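You operate a simulated robot arm through the tools that you are given. There is no shell and no other tool. Be economical: measure what you need, move in short steps, check, and stop when the job is done.

Carry out the task below with a simulated robot arm. There is one attempt and no reset: what you move stays moved.

TASK
Slide the blue box along the top of the long table until it stands next to the red bottle.

It is judged by the outcome, as a careful person would: the job done as asked, and still so three seconds after it is handed in. It fails if anything else is knocked over, pushed out of place, dropped, spilled or broken.

THE ROBOT
A 7-joint arm with a two-finger parallel gripper, fixed in place. Base frame: the origin is at the foot of the arm, x ahead of it, y to its left, z up; the work surface is at about z = 0.86. Lengths are in m, angles in degrees, forces in N, time in s.
With the tool pointing down near the work surface it reaches from about 0.3 to 0.7 m from the base axis. Its first joint turns from -66.0 to 66.0 degrees. Payload 1.57 kg.
Tool frame: the origin (TCP) lies between the finger pads and is the grasp point; the fingertips stand 0.03 m ahead of it; z points along the fingers, y is the line along which they close. The gripper opens to 0.11 m. The fingers are 0.024 m wide and 0.012 m thick; the gripper's body (0.048 by 0.112 m) begins 0.078 m behind the TCP.
Orientation is told as [roll, pitch, yaw] about the base's x, y, z axes, in that order, counted from this pose: with the fingers straight down and closing along the base's y, the tool's x points along the base's -x, its y along +y and its z along -z.

THE INTERFACE
- The arm moves only by the tool play_rows. Its argument "rows" is a list that holds one entry, the list of rows, each a list of 6 numbers: the shift along the tool's x, y, z in m, then the turn, a rotation vector about the tool's x, y, z in rad. In form: [[[tx, ty, tz, rx, ry, rz], ...]]. A call has 1 to 20 rows; each row shifts and turns the commanded pose from where the row before left it, along the tool's axes as they then stand. "hand" is the gripper command, from -1 (shut) to 1 (fully open), values between in proportion, set as the call begins (left out, the last holds). A row lasts 0.2 s, in which the tool goes at most 0.05 m and 8.6 degrees; a call with a longer step from one row to the next is refused whole, and so is a gripper value outside its range. A pose out of reach is approached as far as the arm can. The call stops where the force on the tool passes 40 N (or 10 N more than at its start, if that is more) or the arm is blocked; 0.2 s more then pass. The fingers move at their own pace (about 0.108 m/s each) and stop on an object; they squeeze with about 43 N. The grip force told is the motor's: it shows also when the fingers shut on nothing. Time passes only in rows, and 0.2 s behind the last, so rows that do not move let the fingers close. It gives the time, the measured TCP pose, the force on the tool (base axes), the opening and the grip force at its end, in the units of the frame above (readings bear some noise), and new pictures: "show" is both (left out), scene, wrist or none.
- Cameras (640 x 400 px; columns grow to the right, rows downward): "scene" is fixed at [0.1668, -0.3906, 1.4093]; the picture's right is [0.78, -0.63, 0.00], its down [-0.32, -0.40, -0.86] and it looks along [0.54, 0.67, -0.52] (base axes); focal length 331 px, centre (320, 200). "wrist" rides on the gripper at [-0.036, 0, -0.08] in the tool frame; the picture's right is [0.00, -1.00, 0.00], its down [0.97, 0.00, -0.24] and it looks along [0.24, 0.00, 0.97] (tool axes); focal length 218 px, centre (320, 200).
- pixel_to_xyz(camera, pixels): there is no depth. For up to 12 entries [column, row, z] of the newest picture of that camera ("zoom" is the newest enlarged one), the place [x, y] in the base frame at which the ray of that pixel passes the height z, good to about 0.003 m. No time passes.
- close_up(camera, box): a new picture of the part [left, top, right, bottom] of that camera's present view, enlarged. No time passes.
- sign_off(): hands the job in; it is judged then, once.

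Work in short steps. Measure before you move; look again where a grasp or a placing could have gone wrong, and mend it. You have 60 turns and 120 pictures in all, the two below and enlarged ones among them. Open the gripper and draw the arm clear of the work before you hand the job in, unless the task says otherwise; then end with one line.

The tools are called after "Call:" as a command line: name --argument value ..., lists and objects as JSON in quotes. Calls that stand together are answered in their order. play_rows: Moves the arm, as the interface text tells. Its arguments: {"type":"object","properties":{"rows":{"type":"array"},"hand":{"type":"number"},"show":{"type":"string","enum":["both","scene","wrist","none"]}},"required":["rows"]} The other tools are called the same way: pixel_to_xyz (camera, pixels) gives the place at which the rays of pixels pass given heights; close_up (camera, box) takes an enlarged picture of a part of a camera's view; sign_off () hands the job in.

At the start:

```text
time_s: 0.0
tool_pos: [0.3881, -0.0131, 1.1359]
tcp_rot: [0.0, 0.0, 0.0]
contact_force: [-1.1, -0.4, -0.7]
grip_width: 0.11
grip_force: 0.0
```

scene: 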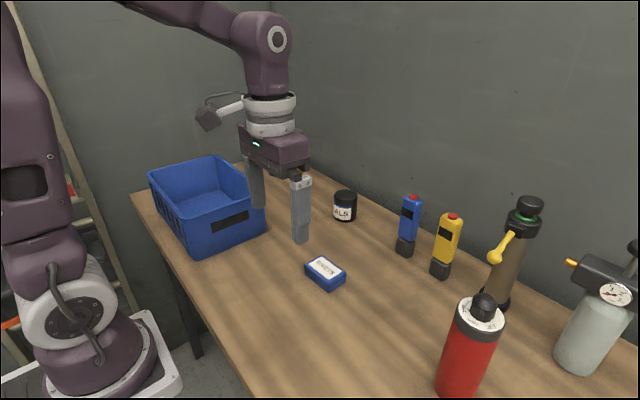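
wrist: 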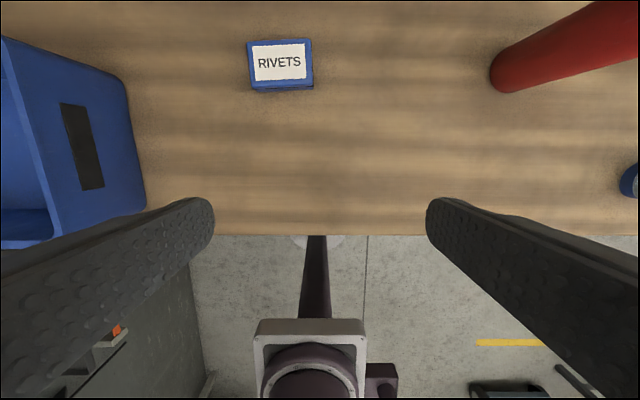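

The rivets box is at scene (325,272) and the red bottle's foot is at about (460,395). I'll measure both, along with the neighbours.

Call:
pixel_to_xyz --camera "wrist" --pixels '[[248, 41, 0.885], [311, 40, 0.885], [313, 84, 0.885], [251, 90, 0.885], [252, 91, 0.86], [313, 88, 0.86], [490, 70, 0.86], [505, 93, 0.86], [622, 185, 0.86], [147, 205, 0.86]]'

Call:
pixel_to_xyz --camera "scene" --pixels '[[305, 269, 0.86], [331, 290, 0.86], [346, 275, 0.86], [305, 263, 0.885], [331, 282, 0.885], [346, 269, 0.885], [322, 255, 0.885], [436, 385, 0.86], [480, 398, 0.86], [483, 320, 1.05]]'

Call:
close_up --camera "scene" --box '[280, 230, 520, 400]'

Call:
close_up --camera "wrist" --box '[220, 0, 640, 220]'

```text
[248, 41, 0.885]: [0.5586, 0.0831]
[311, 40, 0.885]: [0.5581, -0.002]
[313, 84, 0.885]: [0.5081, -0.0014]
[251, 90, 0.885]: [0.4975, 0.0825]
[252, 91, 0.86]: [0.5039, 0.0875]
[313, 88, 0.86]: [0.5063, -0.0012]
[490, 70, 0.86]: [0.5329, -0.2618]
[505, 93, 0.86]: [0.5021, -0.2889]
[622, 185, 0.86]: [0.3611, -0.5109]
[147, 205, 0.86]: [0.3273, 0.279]
```

```text
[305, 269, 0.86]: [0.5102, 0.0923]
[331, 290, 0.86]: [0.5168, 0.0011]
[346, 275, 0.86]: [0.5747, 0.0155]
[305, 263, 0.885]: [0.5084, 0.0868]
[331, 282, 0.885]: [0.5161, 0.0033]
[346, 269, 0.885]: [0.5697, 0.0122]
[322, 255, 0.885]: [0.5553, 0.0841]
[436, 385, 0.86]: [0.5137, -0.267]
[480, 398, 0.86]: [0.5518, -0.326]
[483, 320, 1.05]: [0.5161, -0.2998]
```

```text
2.35 times, centred on (400, 315) of scene
```

zoom: 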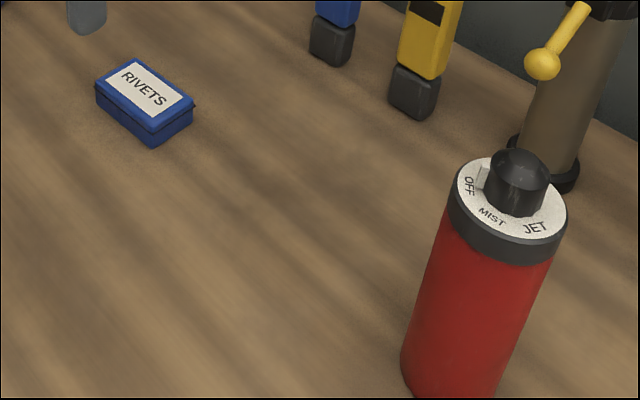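

```text
1.52 times, centred on (430, 110) of wrist
```

zoom: 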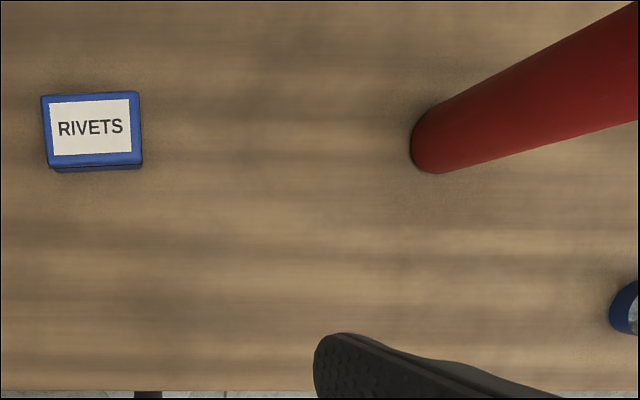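

The rivets box is centred near (0.532, 0.042), about 0.055 in x by 0.083 in y, and the bottle's near face is at y≈-0.26. I'll move above the box's far-from-bottle end and turn the tool so the fingers close along x.

Call:
play_rows --rows '[[[-0.036, 0.02, 0, 0, 0, 0], [-0.036, 0.02, 0, 0, 0, 0], [-0.036, 0.02, 0, 0, 0, 0], [-0.036, 0.02, 0, 0, 0, 0], [0, 0, 0, 0, 0, -0.1428], [0, 0, 0, 0, 0, -0.1428], [0, 0, 0, 0, 0, -0.1428], [0, 0, 0, 0, 0, -0.1428], [0, 0, 0, 0, 0, -0.1428], [0, 0, 0, 0, 0, -0.1428], [0, 0, 0, 0, 0, -0.1428], [0, 0, 0, 0, 0, -0.1428], [0, 0, 0, 0, 0, -0.1428], [0, 0, 0, 0, 0, -0.1428], [0, 0, 0, 0, 0, -0.1428], [0, 0, 0.03, 0, 0, 0], [0, 0, 0.03, 0, 0, 0], [0, 0, 0, 0, 0, 0]]]' --hand 1

```text
time_s: 3.8
tool_pos: [0.5306, 0.0667, 1.0744]
tcp_rot: [0.0, 0.0, 90.0]
contact_force: [0.1, -0.5, -0.5]
grip_width: 0.1099
grip_force: 0.0
```

scene: 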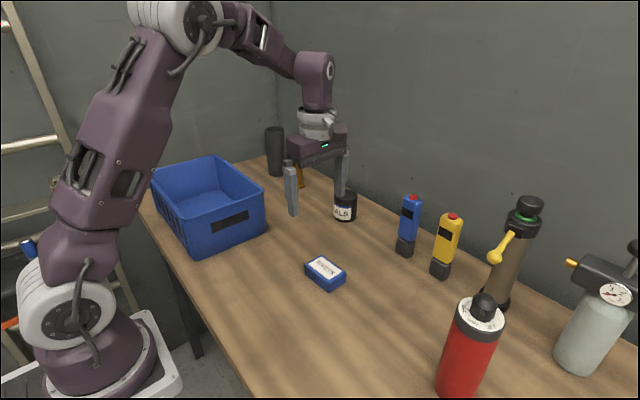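
wrist: 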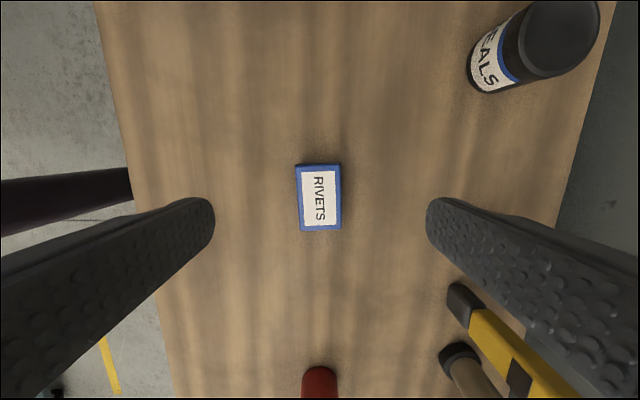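

The box is centred in the wrist view at (320,197), with the bottle's foot at (320,367). I'll refine the box's heading and position, and the bottle.

Call:
pixel_to_xyz --camera "wrist" --pixels '[[295, 165, 0.887], [340, 164, 0.887], [341, 228, 0.887], [301, 231, 0.887], [302, 380, 0.86], [319, 367, 0.86], [337, 380, 0.86]]'

Call:
close_up --camera "wrist" --box '[270, 140, 370, 240]'

Call:
close_up --camera "wrist" --box '[260, 320, 380, 400]'

```text
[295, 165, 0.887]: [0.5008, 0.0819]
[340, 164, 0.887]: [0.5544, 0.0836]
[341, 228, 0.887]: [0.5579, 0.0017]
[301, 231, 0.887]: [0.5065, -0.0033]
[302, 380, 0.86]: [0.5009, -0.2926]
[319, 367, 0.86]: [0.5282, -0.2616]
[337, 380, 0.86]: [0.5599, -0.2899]
```

```text
4.00 times, centred on (320, 190) of wrist
```

zoom: 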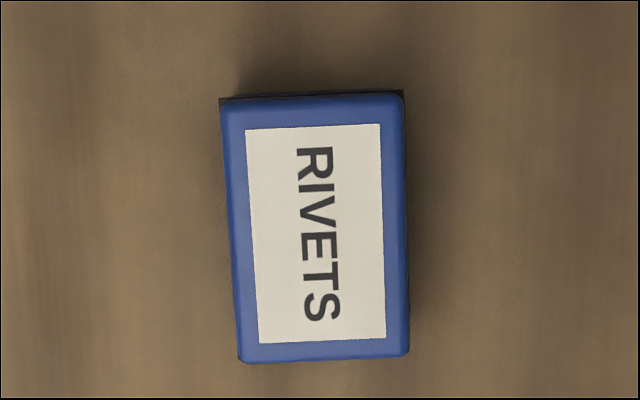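

```text
5.00 times, centred on (320, 360) of wrist
```

zoom: 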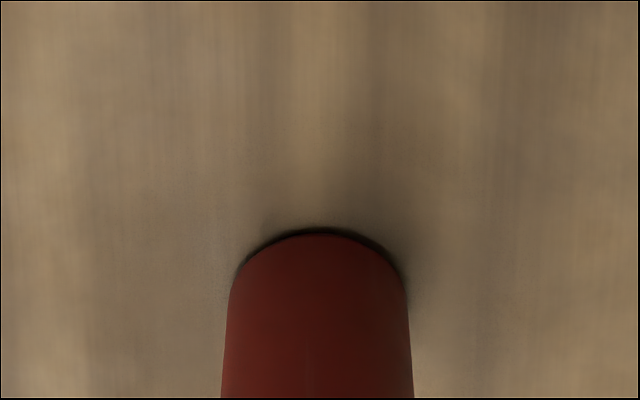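

The box centre is (0.530, 0.041) with about 3° yaw, and the bottle is straight along -y. I'll match the yaw and descend around the box.

Call:
play_rows --rows '[[[0, 0.002, 0, 0, 0, -0.052], [0, 0, 0.035, 0, 0, 0], [0, 0, 0.035, 0, 0, 0], [0, 0, 0.035, 0, 0, 0], [0, 0, 0.03, 0, 0, 0], [0, 0, 0.02, 0, 0, 0], [0, 0, 0.015, 0, 0, 0], [0, 0, 0.007, 0, 0, 0], [0, 0, 0, 0, 0, 0]]]'

```text
time_s: 5.8
tool_pos: [0.5291, 0.0664, 0.8993]
tcp_rot: [-0.1, 0.1, 93.0]
contact_force: [0.6, 0.0, -0.3]
grip_width: 0.1099
grip_force: 0.1
```

scene: 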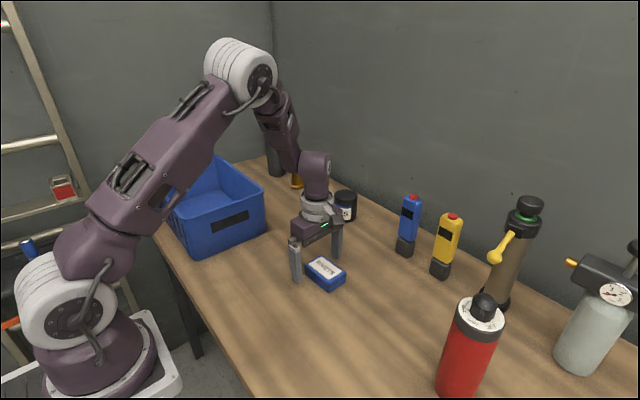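
wrist: 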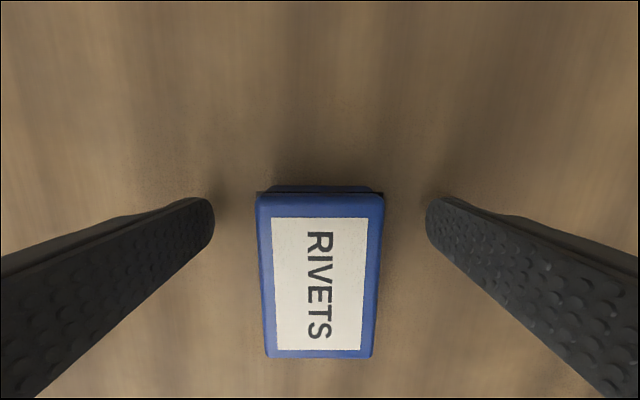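

The fingers straddle the box, with tips about 9 mm above the table. I'll lower slightly and close.

Call:
play_rows --rows '[[[0, 0, 0.003, 0, 0, 0], [0, 0, 0, 0, 0, 0], [0, 0, 0, 0, 0, 0], [0, 0, 0, 0, 0, 0]]]' --hand -1

```text
time_s: 6.8
tool_pos: [0.5292, 0.0675, 0.894]
tcp_rot: [0.0, -0.2, 92.9]
contact_force: [-2.4, 0.1, 5.1]
grip_width: 0.0552
grip_force: 43.2
```

scene: 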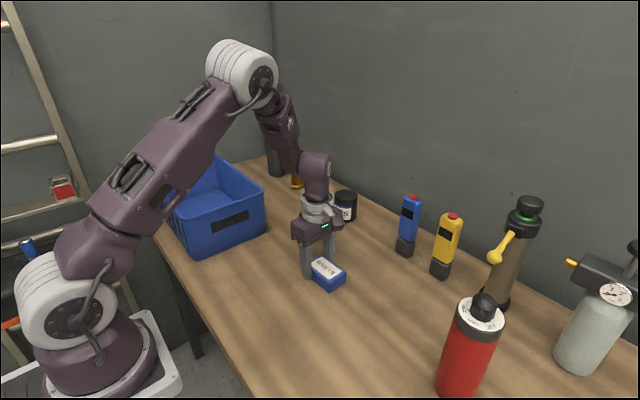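
wrist: 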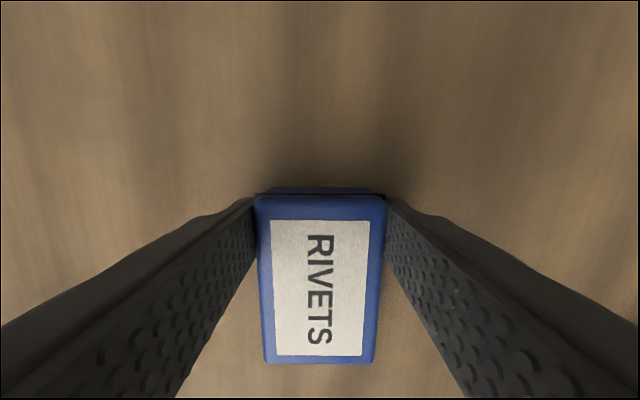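

It's gripped at 0.055 wide. I'll square the yaw and slide along -y by 0.19 m, then check.

Call:
play_rows --rows '[[[0.01, 0, 0, 0, 0, 0.051], [0.015, 0, 0, 0, 0, 0], [0.015, 0, 0, 0, 0, 0], [0.015, 0, 0, 0, 0, 0], [0.015, 0, 0, 0, 0, 0], [0.015, 0, 0, 0, 0, 0], [0.015, 0, 0, 0, 0, 0], [0.015, 0, 0, 0, 0, 0], [0.015, 0, 0, 0, 0, 0], [0.015, 0, 0, 0, 0, 0], [0.015, 0, 0, 0, 0, 0], [0.015, 0, 0, 0, 0, 0], [0.015, 0, 0, 0, 0, 0], [0, 0, 0, 0, 0, 0]]]'

```text
time_s: 9.8
tool_pos: [0.5311, -0.1228, 0.8957]
tcp_rot: [-0.2, 0.0, 90.2]
contact_force: [-0.2, 12.7, 36.5]
grip_width: 0.0551
grip_force: 43.4
```

scene: 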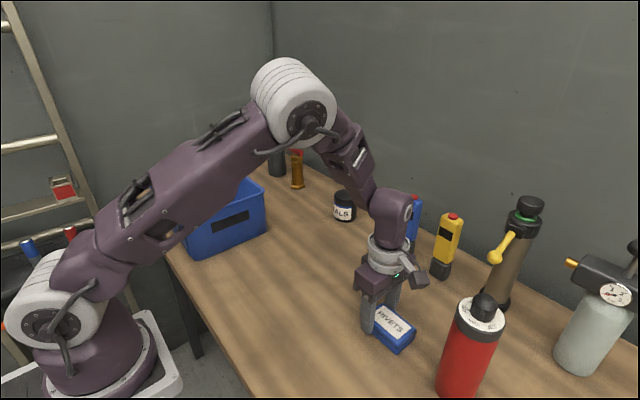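
wrist: 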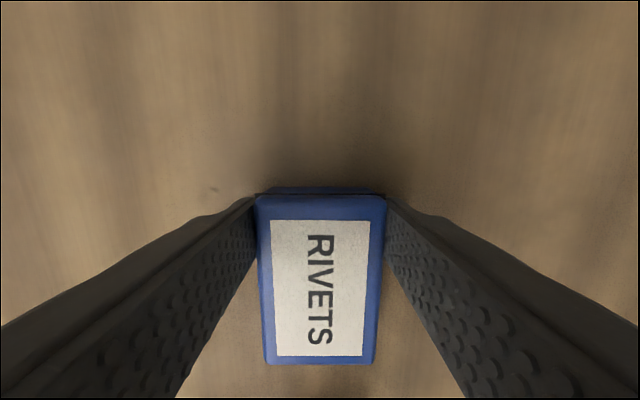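

It slid cleanly, with the front edge at y≈-0.19. The down-force reads 36 N, so I'll ease up about 2 mm in command and go 0.05 m more.

Call:
play_rows --rows '[[[0, 0, -0.0015, 0, 0, 0], [0.01, 0, -0.0005, 0, 0, 0], [0.01, 0, 0, 0, 0, 0], [0.01, 0, 0, 0, 0, 0], [0.01, 0, 0, 0, 0, 0], [0.01, 0, 0, 0, 0, 0], [0, 0, 0, 0, 0, 0]]]'

Call:
close_up --camera "scene" --box '[340, 220, 560, 400]'

```text
time_s: 11.4
tool_pos: [0.53, -0.1741, 0.8967]
tcp_rot: [0.1, -0.1, 90.1]
contact_force: [-0.7, 0.1, -0.4]
grip_width: 0.0551
grip_force: 42.9
```

scene: 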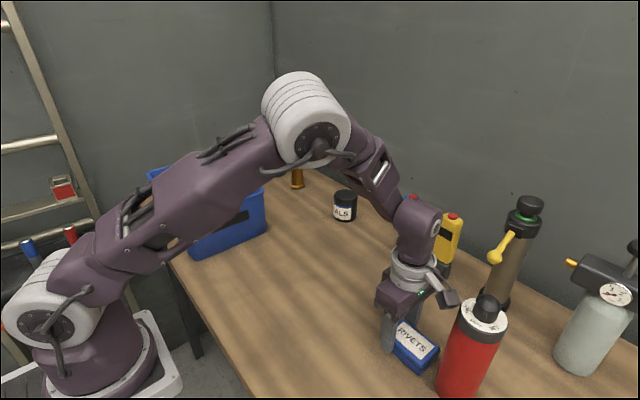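
wrist: 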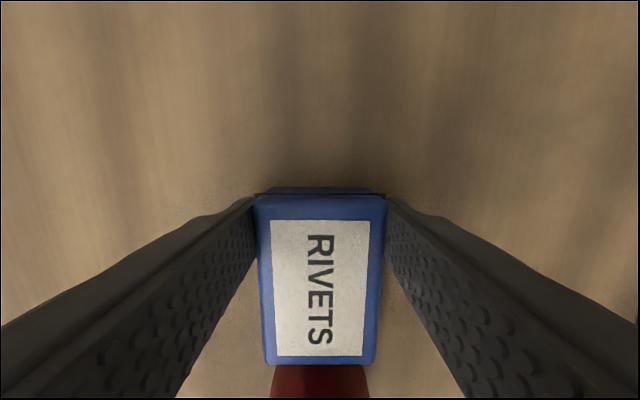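

```text
2.22 times, centred on (450, 310) of scene
```

zoom: 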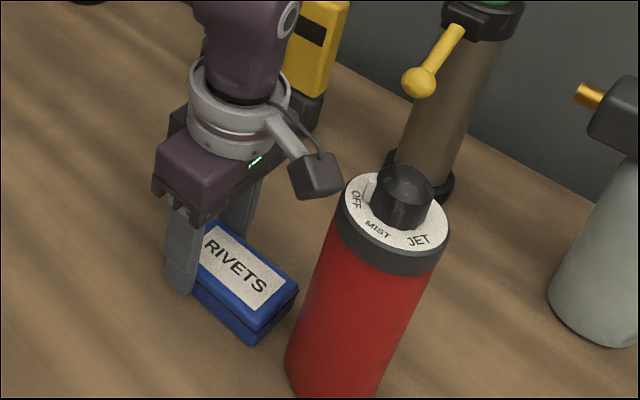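

A bracket on the wrist (scene about (447,298)) is now close to the bottle's collar, so I must not advance further with this grip. The remaining gap is about 2 cm. I'll release, back off along +y, and look.

Call:
play_rows --rows '[[[0, 0, 0, 0, 0, 0], [0, 0, 0, 0, 0, 0], [0, 0, 0, 0, 0, 0], [-0.015, 0, 0, 0, 0, 0], [-0.02, 0, 0, 0, 0, 0], [-0.025, 0, 0, 0, 0, 0], [0, 0, 0, 0, 0, 0]]]' --hand 1

Call:
close_up --camera "scene" --box '[340, 220, 560, 400]'

```text
time_s: 13.0
tool_pos: [0.5306, -0.1131, 0.8965]
tcp_rot: [0.0, -0.1, 90.1]
contact_force: [-0.3, 0.7, -0.4]
grip_width: 0.1098
grip_force: 0.1
```

scene: 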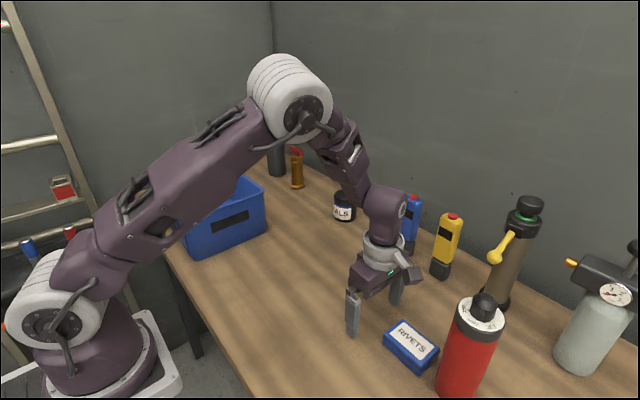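
wrist: 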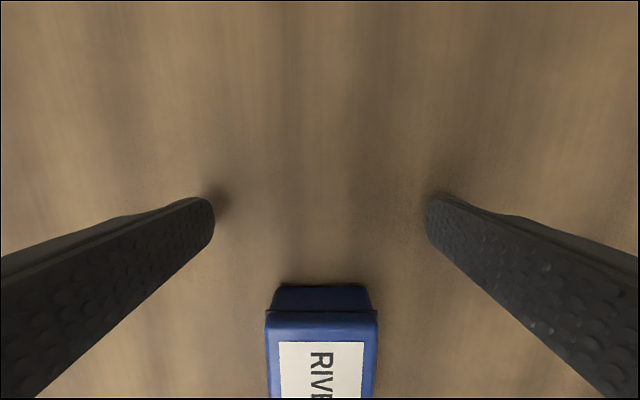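

```text
2.22 times, centred on (450, 310) of scene
```

zoom: 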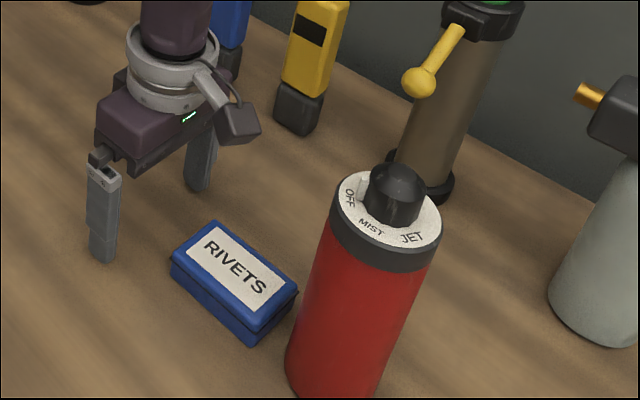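

The bracket had nudged the bottle's top slightly. It now stands upright and looks where it was, so I'll measure the box ends and the bottle's foot.

Call:
pixel_to_xyz --camera "wrist" --pixels '[[277, 287, 0.86], [368, 287, 0.86], [266, 312, 0.887], [376, 312, 0.887]]'

Call:
pixel_to_xyz --camera "zoom" --pixels '[[253, 342, 0.86], [296, 297, 0.86], [251, 330, 0.885], [297, 286, 0.885], [170, 265, 0.885], [286, 365, 0.86]]'

Call:
close_up --camera "scene" --box '[280, 230, 520, 400]'

```text
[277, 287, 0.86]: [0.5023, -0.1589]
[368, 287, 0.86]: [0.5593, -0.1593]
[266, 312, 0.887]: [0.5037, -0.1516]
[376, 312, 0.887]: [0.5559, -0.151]
```

```text
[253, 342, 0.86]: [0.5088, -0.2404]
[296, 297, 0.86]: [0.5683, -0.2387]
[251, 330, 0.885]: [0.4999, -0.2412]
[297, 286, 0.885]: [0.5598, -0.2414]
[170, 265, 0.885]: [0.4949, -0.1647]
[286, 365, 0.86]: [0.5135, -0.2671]
```

```text
2.35 times, centred on (400, 315) of scene
```

zoom: 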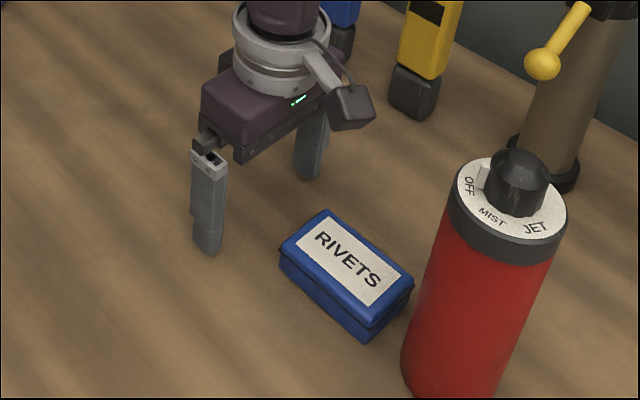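

The bottle matches its initial view exactly. The box front is at y≈-0.241 and the gap about 2 cm. I'll shut the fingers and turn back to yaw 0, so the bracket points away from the bottle for a short push on the box's back end.

Call:
play_rows --rows '[[[0, 0, 0, 0, 0, 0], [0, 0, 0, 0, 0, 0], [0, 0, 0, 0, 0, 0], [0, 0, 0, 0, 0, 0.1428], [0, 0, 0, 0, 0, 0.1428], [0, 0, 0, 0, 0, 0.1428], [0, 0, 0, 0, 0, 0.1428], [0, 0, 0, 0, 0, 0.1428], [0, 0, 0, 0, 0, 0.1428], [0, 0, 0, 0, 0, 0.1428], [0, 0, 0, 0, 0, 0.1428], [0, 0, 0, 0, 0, 0.1428], [0, 0, 0, 0, 0, 0.1428], [0, 0, 0, 0, 0, 0.1428], [0, 0, 0, 0, 0, 0]]]' --hand -1

```text
time_s: 16.2
tool_pos: [0.5301, -0.1138, 0.8981]
tcp_rot: [0.0, -0.1, 0.1]
contact_force: [0.4, 0.0, 0.5]
grip_width: 0.0
grip_force: 22.0
```

scene: 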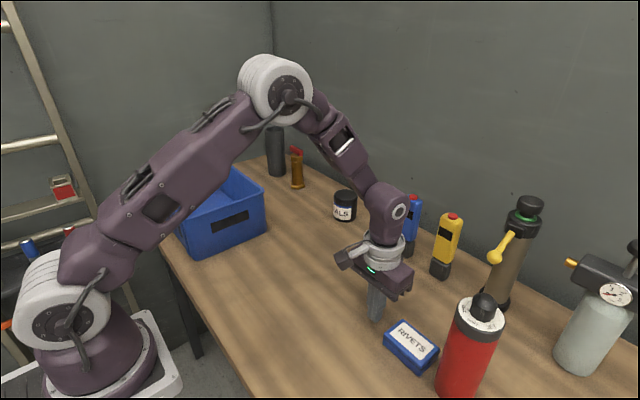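
wrist: 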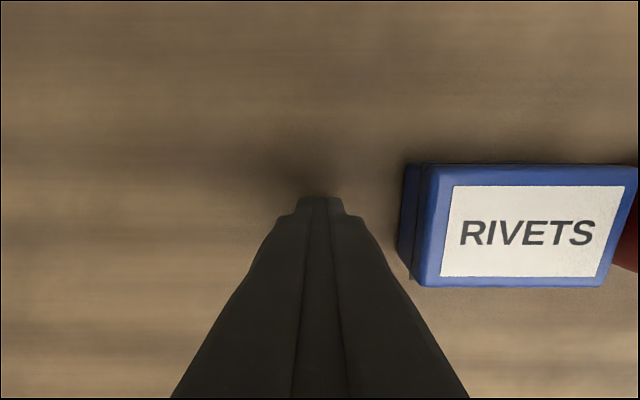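

The box's back is clear and in line with the fingers. I'll push slowly to TCP y≈-0.153.

Call:
play_rows --rows '[[[0, -0.01, 0, 0, 0, 0], [0, -0.01, 0, 0, 0, 0], [0, -0.007, 0, 0, 0, 0], [0, -0.006, 0, 0, 0, 0], [0, -0.006, 0, 0, 0, 0], [0, 0, 0, 0, 0, 0]]]'

Call:
close_up --camera "scene" --box '[280, 230, 520, 400]'

```text
time_s: 17.6
tool_pos: [0.5308, -0.1532, 0.8979]
tcp_rot: [0.0, 0.0, 0.1]
contact_force: [-0.1, 0.1, 0.7]
grip_width: 0.0004
grip_force: 21.4
```

scene: 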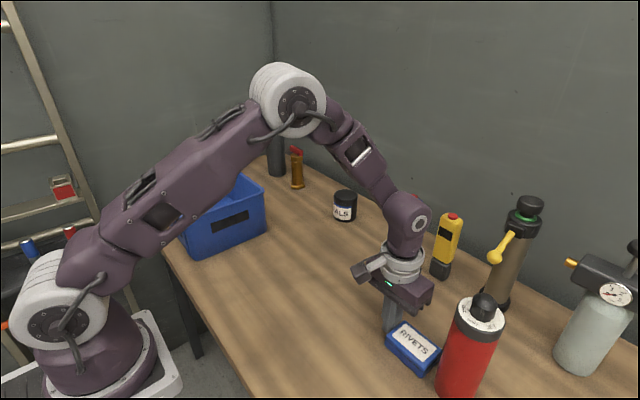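
wrist: 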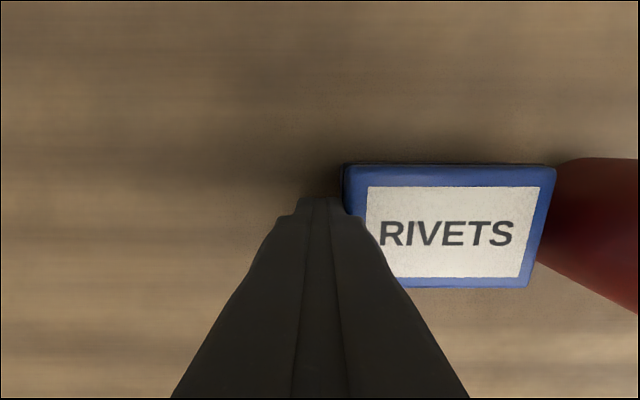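

```text
2.35 times, centred on (400, 315) of scene
```

zoom: 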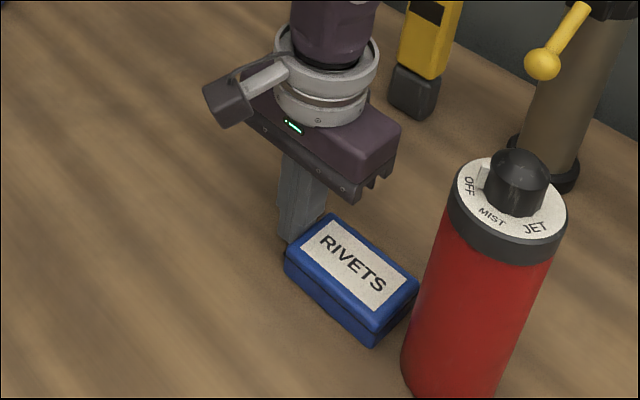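

Box moved about 5 mm, leaving roughly 16 mm, and the bottle is undisturbed. I'll push 8 mm more.

Call:
play_rows --rows '[[[0, -0.004, 0, 0, 0, 0], [0, -0.004, 0, 0, 0, 0], [0, 0, 0, 0, 0, 0]]]'

Call:
close_up --camera "scene" --box '[280, 230, 520, 400]'

```text
time_s: 18.4
tool_pos: [0.5306, -0.1594, 0.8968]
tcp_rot: [0.0, 0.1, 0.1]
contact_force: [0.0, 0.6, 0.4]
grip_width: 0.0001
grip_force: 20.9
```

scene: 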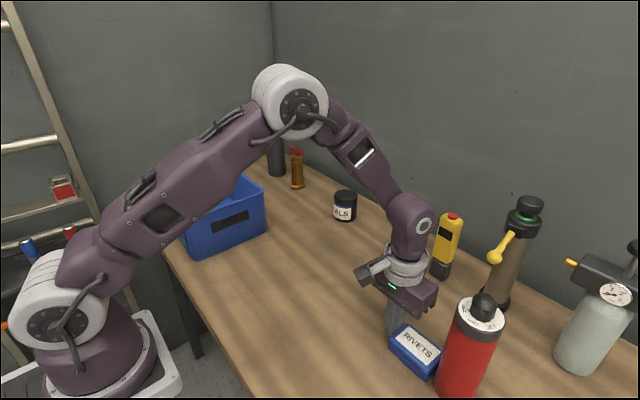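
wrist: 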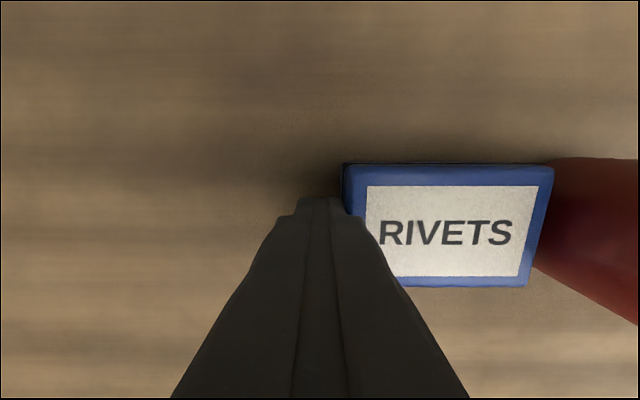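

```text
2.35 times, centred on (400, 315) of scene
```

zoom: 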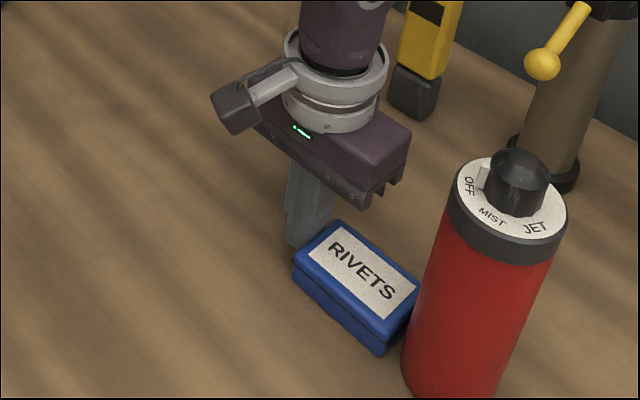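

The box now stands about 1 cm from the bottle, and the bottle is still at its original pixels. I'll back off along +y, lift, and open the gripper.

Call:
play_rows --rows '[[[0, 0.02, 0, 0, 0, 0], [0, 0.03, 0, 0, 0, 0], [0, 0.02, -0.03, 0, 0, 0], [0, 0.02, -0.04, 0, 0, 0], [0, 0.02, -0.04, 0, 0, 0], [0.02, 0.02, -0.04, 0, 0, 0], [0.02, 0.02, -0.04, 0, 0, 0], [0.02, 0, -0.03, 0, 0, 0], [0.02, 0, 0, 0, 0, 0], [0, 0, 0, 0, 0, 0]]]'

Call:
play_rows --rows '[[[0, 0, 0, 0, 0, 0], [0, 0, 0, 0, 0, 0], [0, 0, 0, 0, 0, 0]]]' --hand 1

Call:
close_up --camera "scene" --box '[280, 230, 520, 400]'

```text
time_s: 20.6
tool_pos: [0.4494, -0.0122, 1.1172]
tcp_rot: [0.0, 0.0, 0.1]
contact_force: [0.4, -0.1, 0.5]
grip_width: 0.0003
grip_force: 21.4
```

scene: 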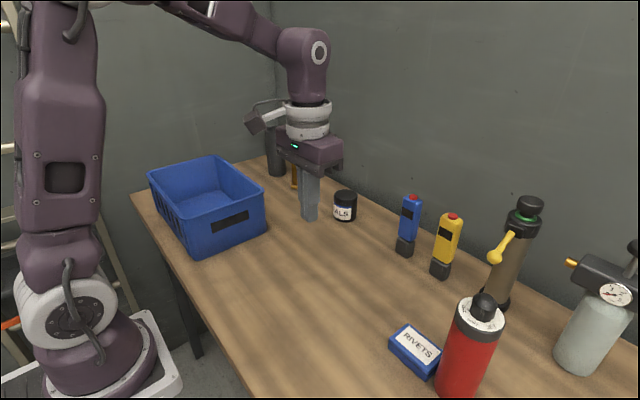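
wrist: 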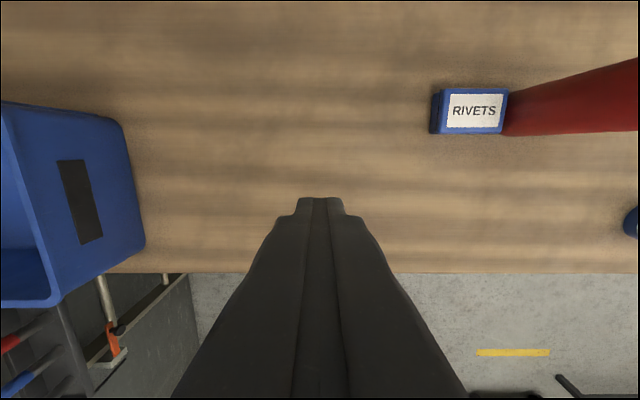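

```text
time_s: 21.4
tool_pos: [0.4505, -0.0116, 1.1167]
tcp_rot: [0.0, 0.0, 0.0]
contact_force: [-0.7, 0.3, 0.1]
grip_width: 0.1101
grip_force: 0.0
```

scene: 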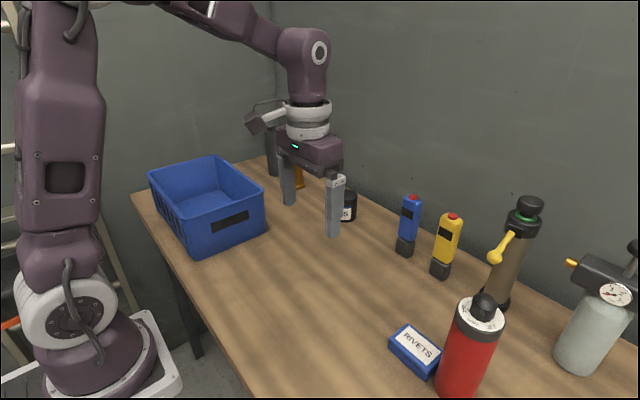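
wrist: 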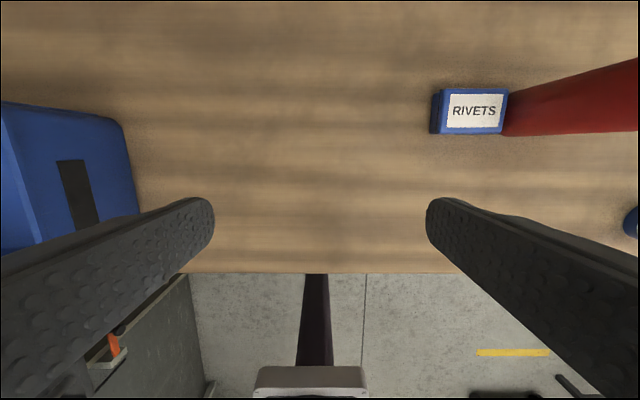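

```text
2.35 times, centred on (400, 315) of scene
```

zoom: 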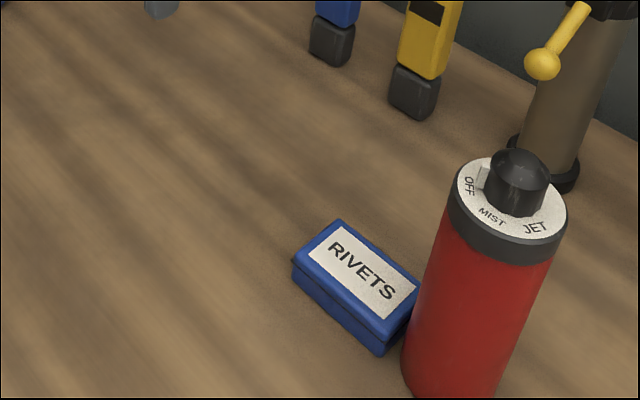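

The box is next to the bottle, everything else is in place, and the arm is clear with the gripper open. I'm handing the job in.

Call:
sign_off

```text
The job is handed in.
```

The blue rivets box now stands about 1 cm from the red bottle. During the slide the wrist bracket briefly tipped the top of the bottle, but it settled upright at its original spot, and nothing else moved.
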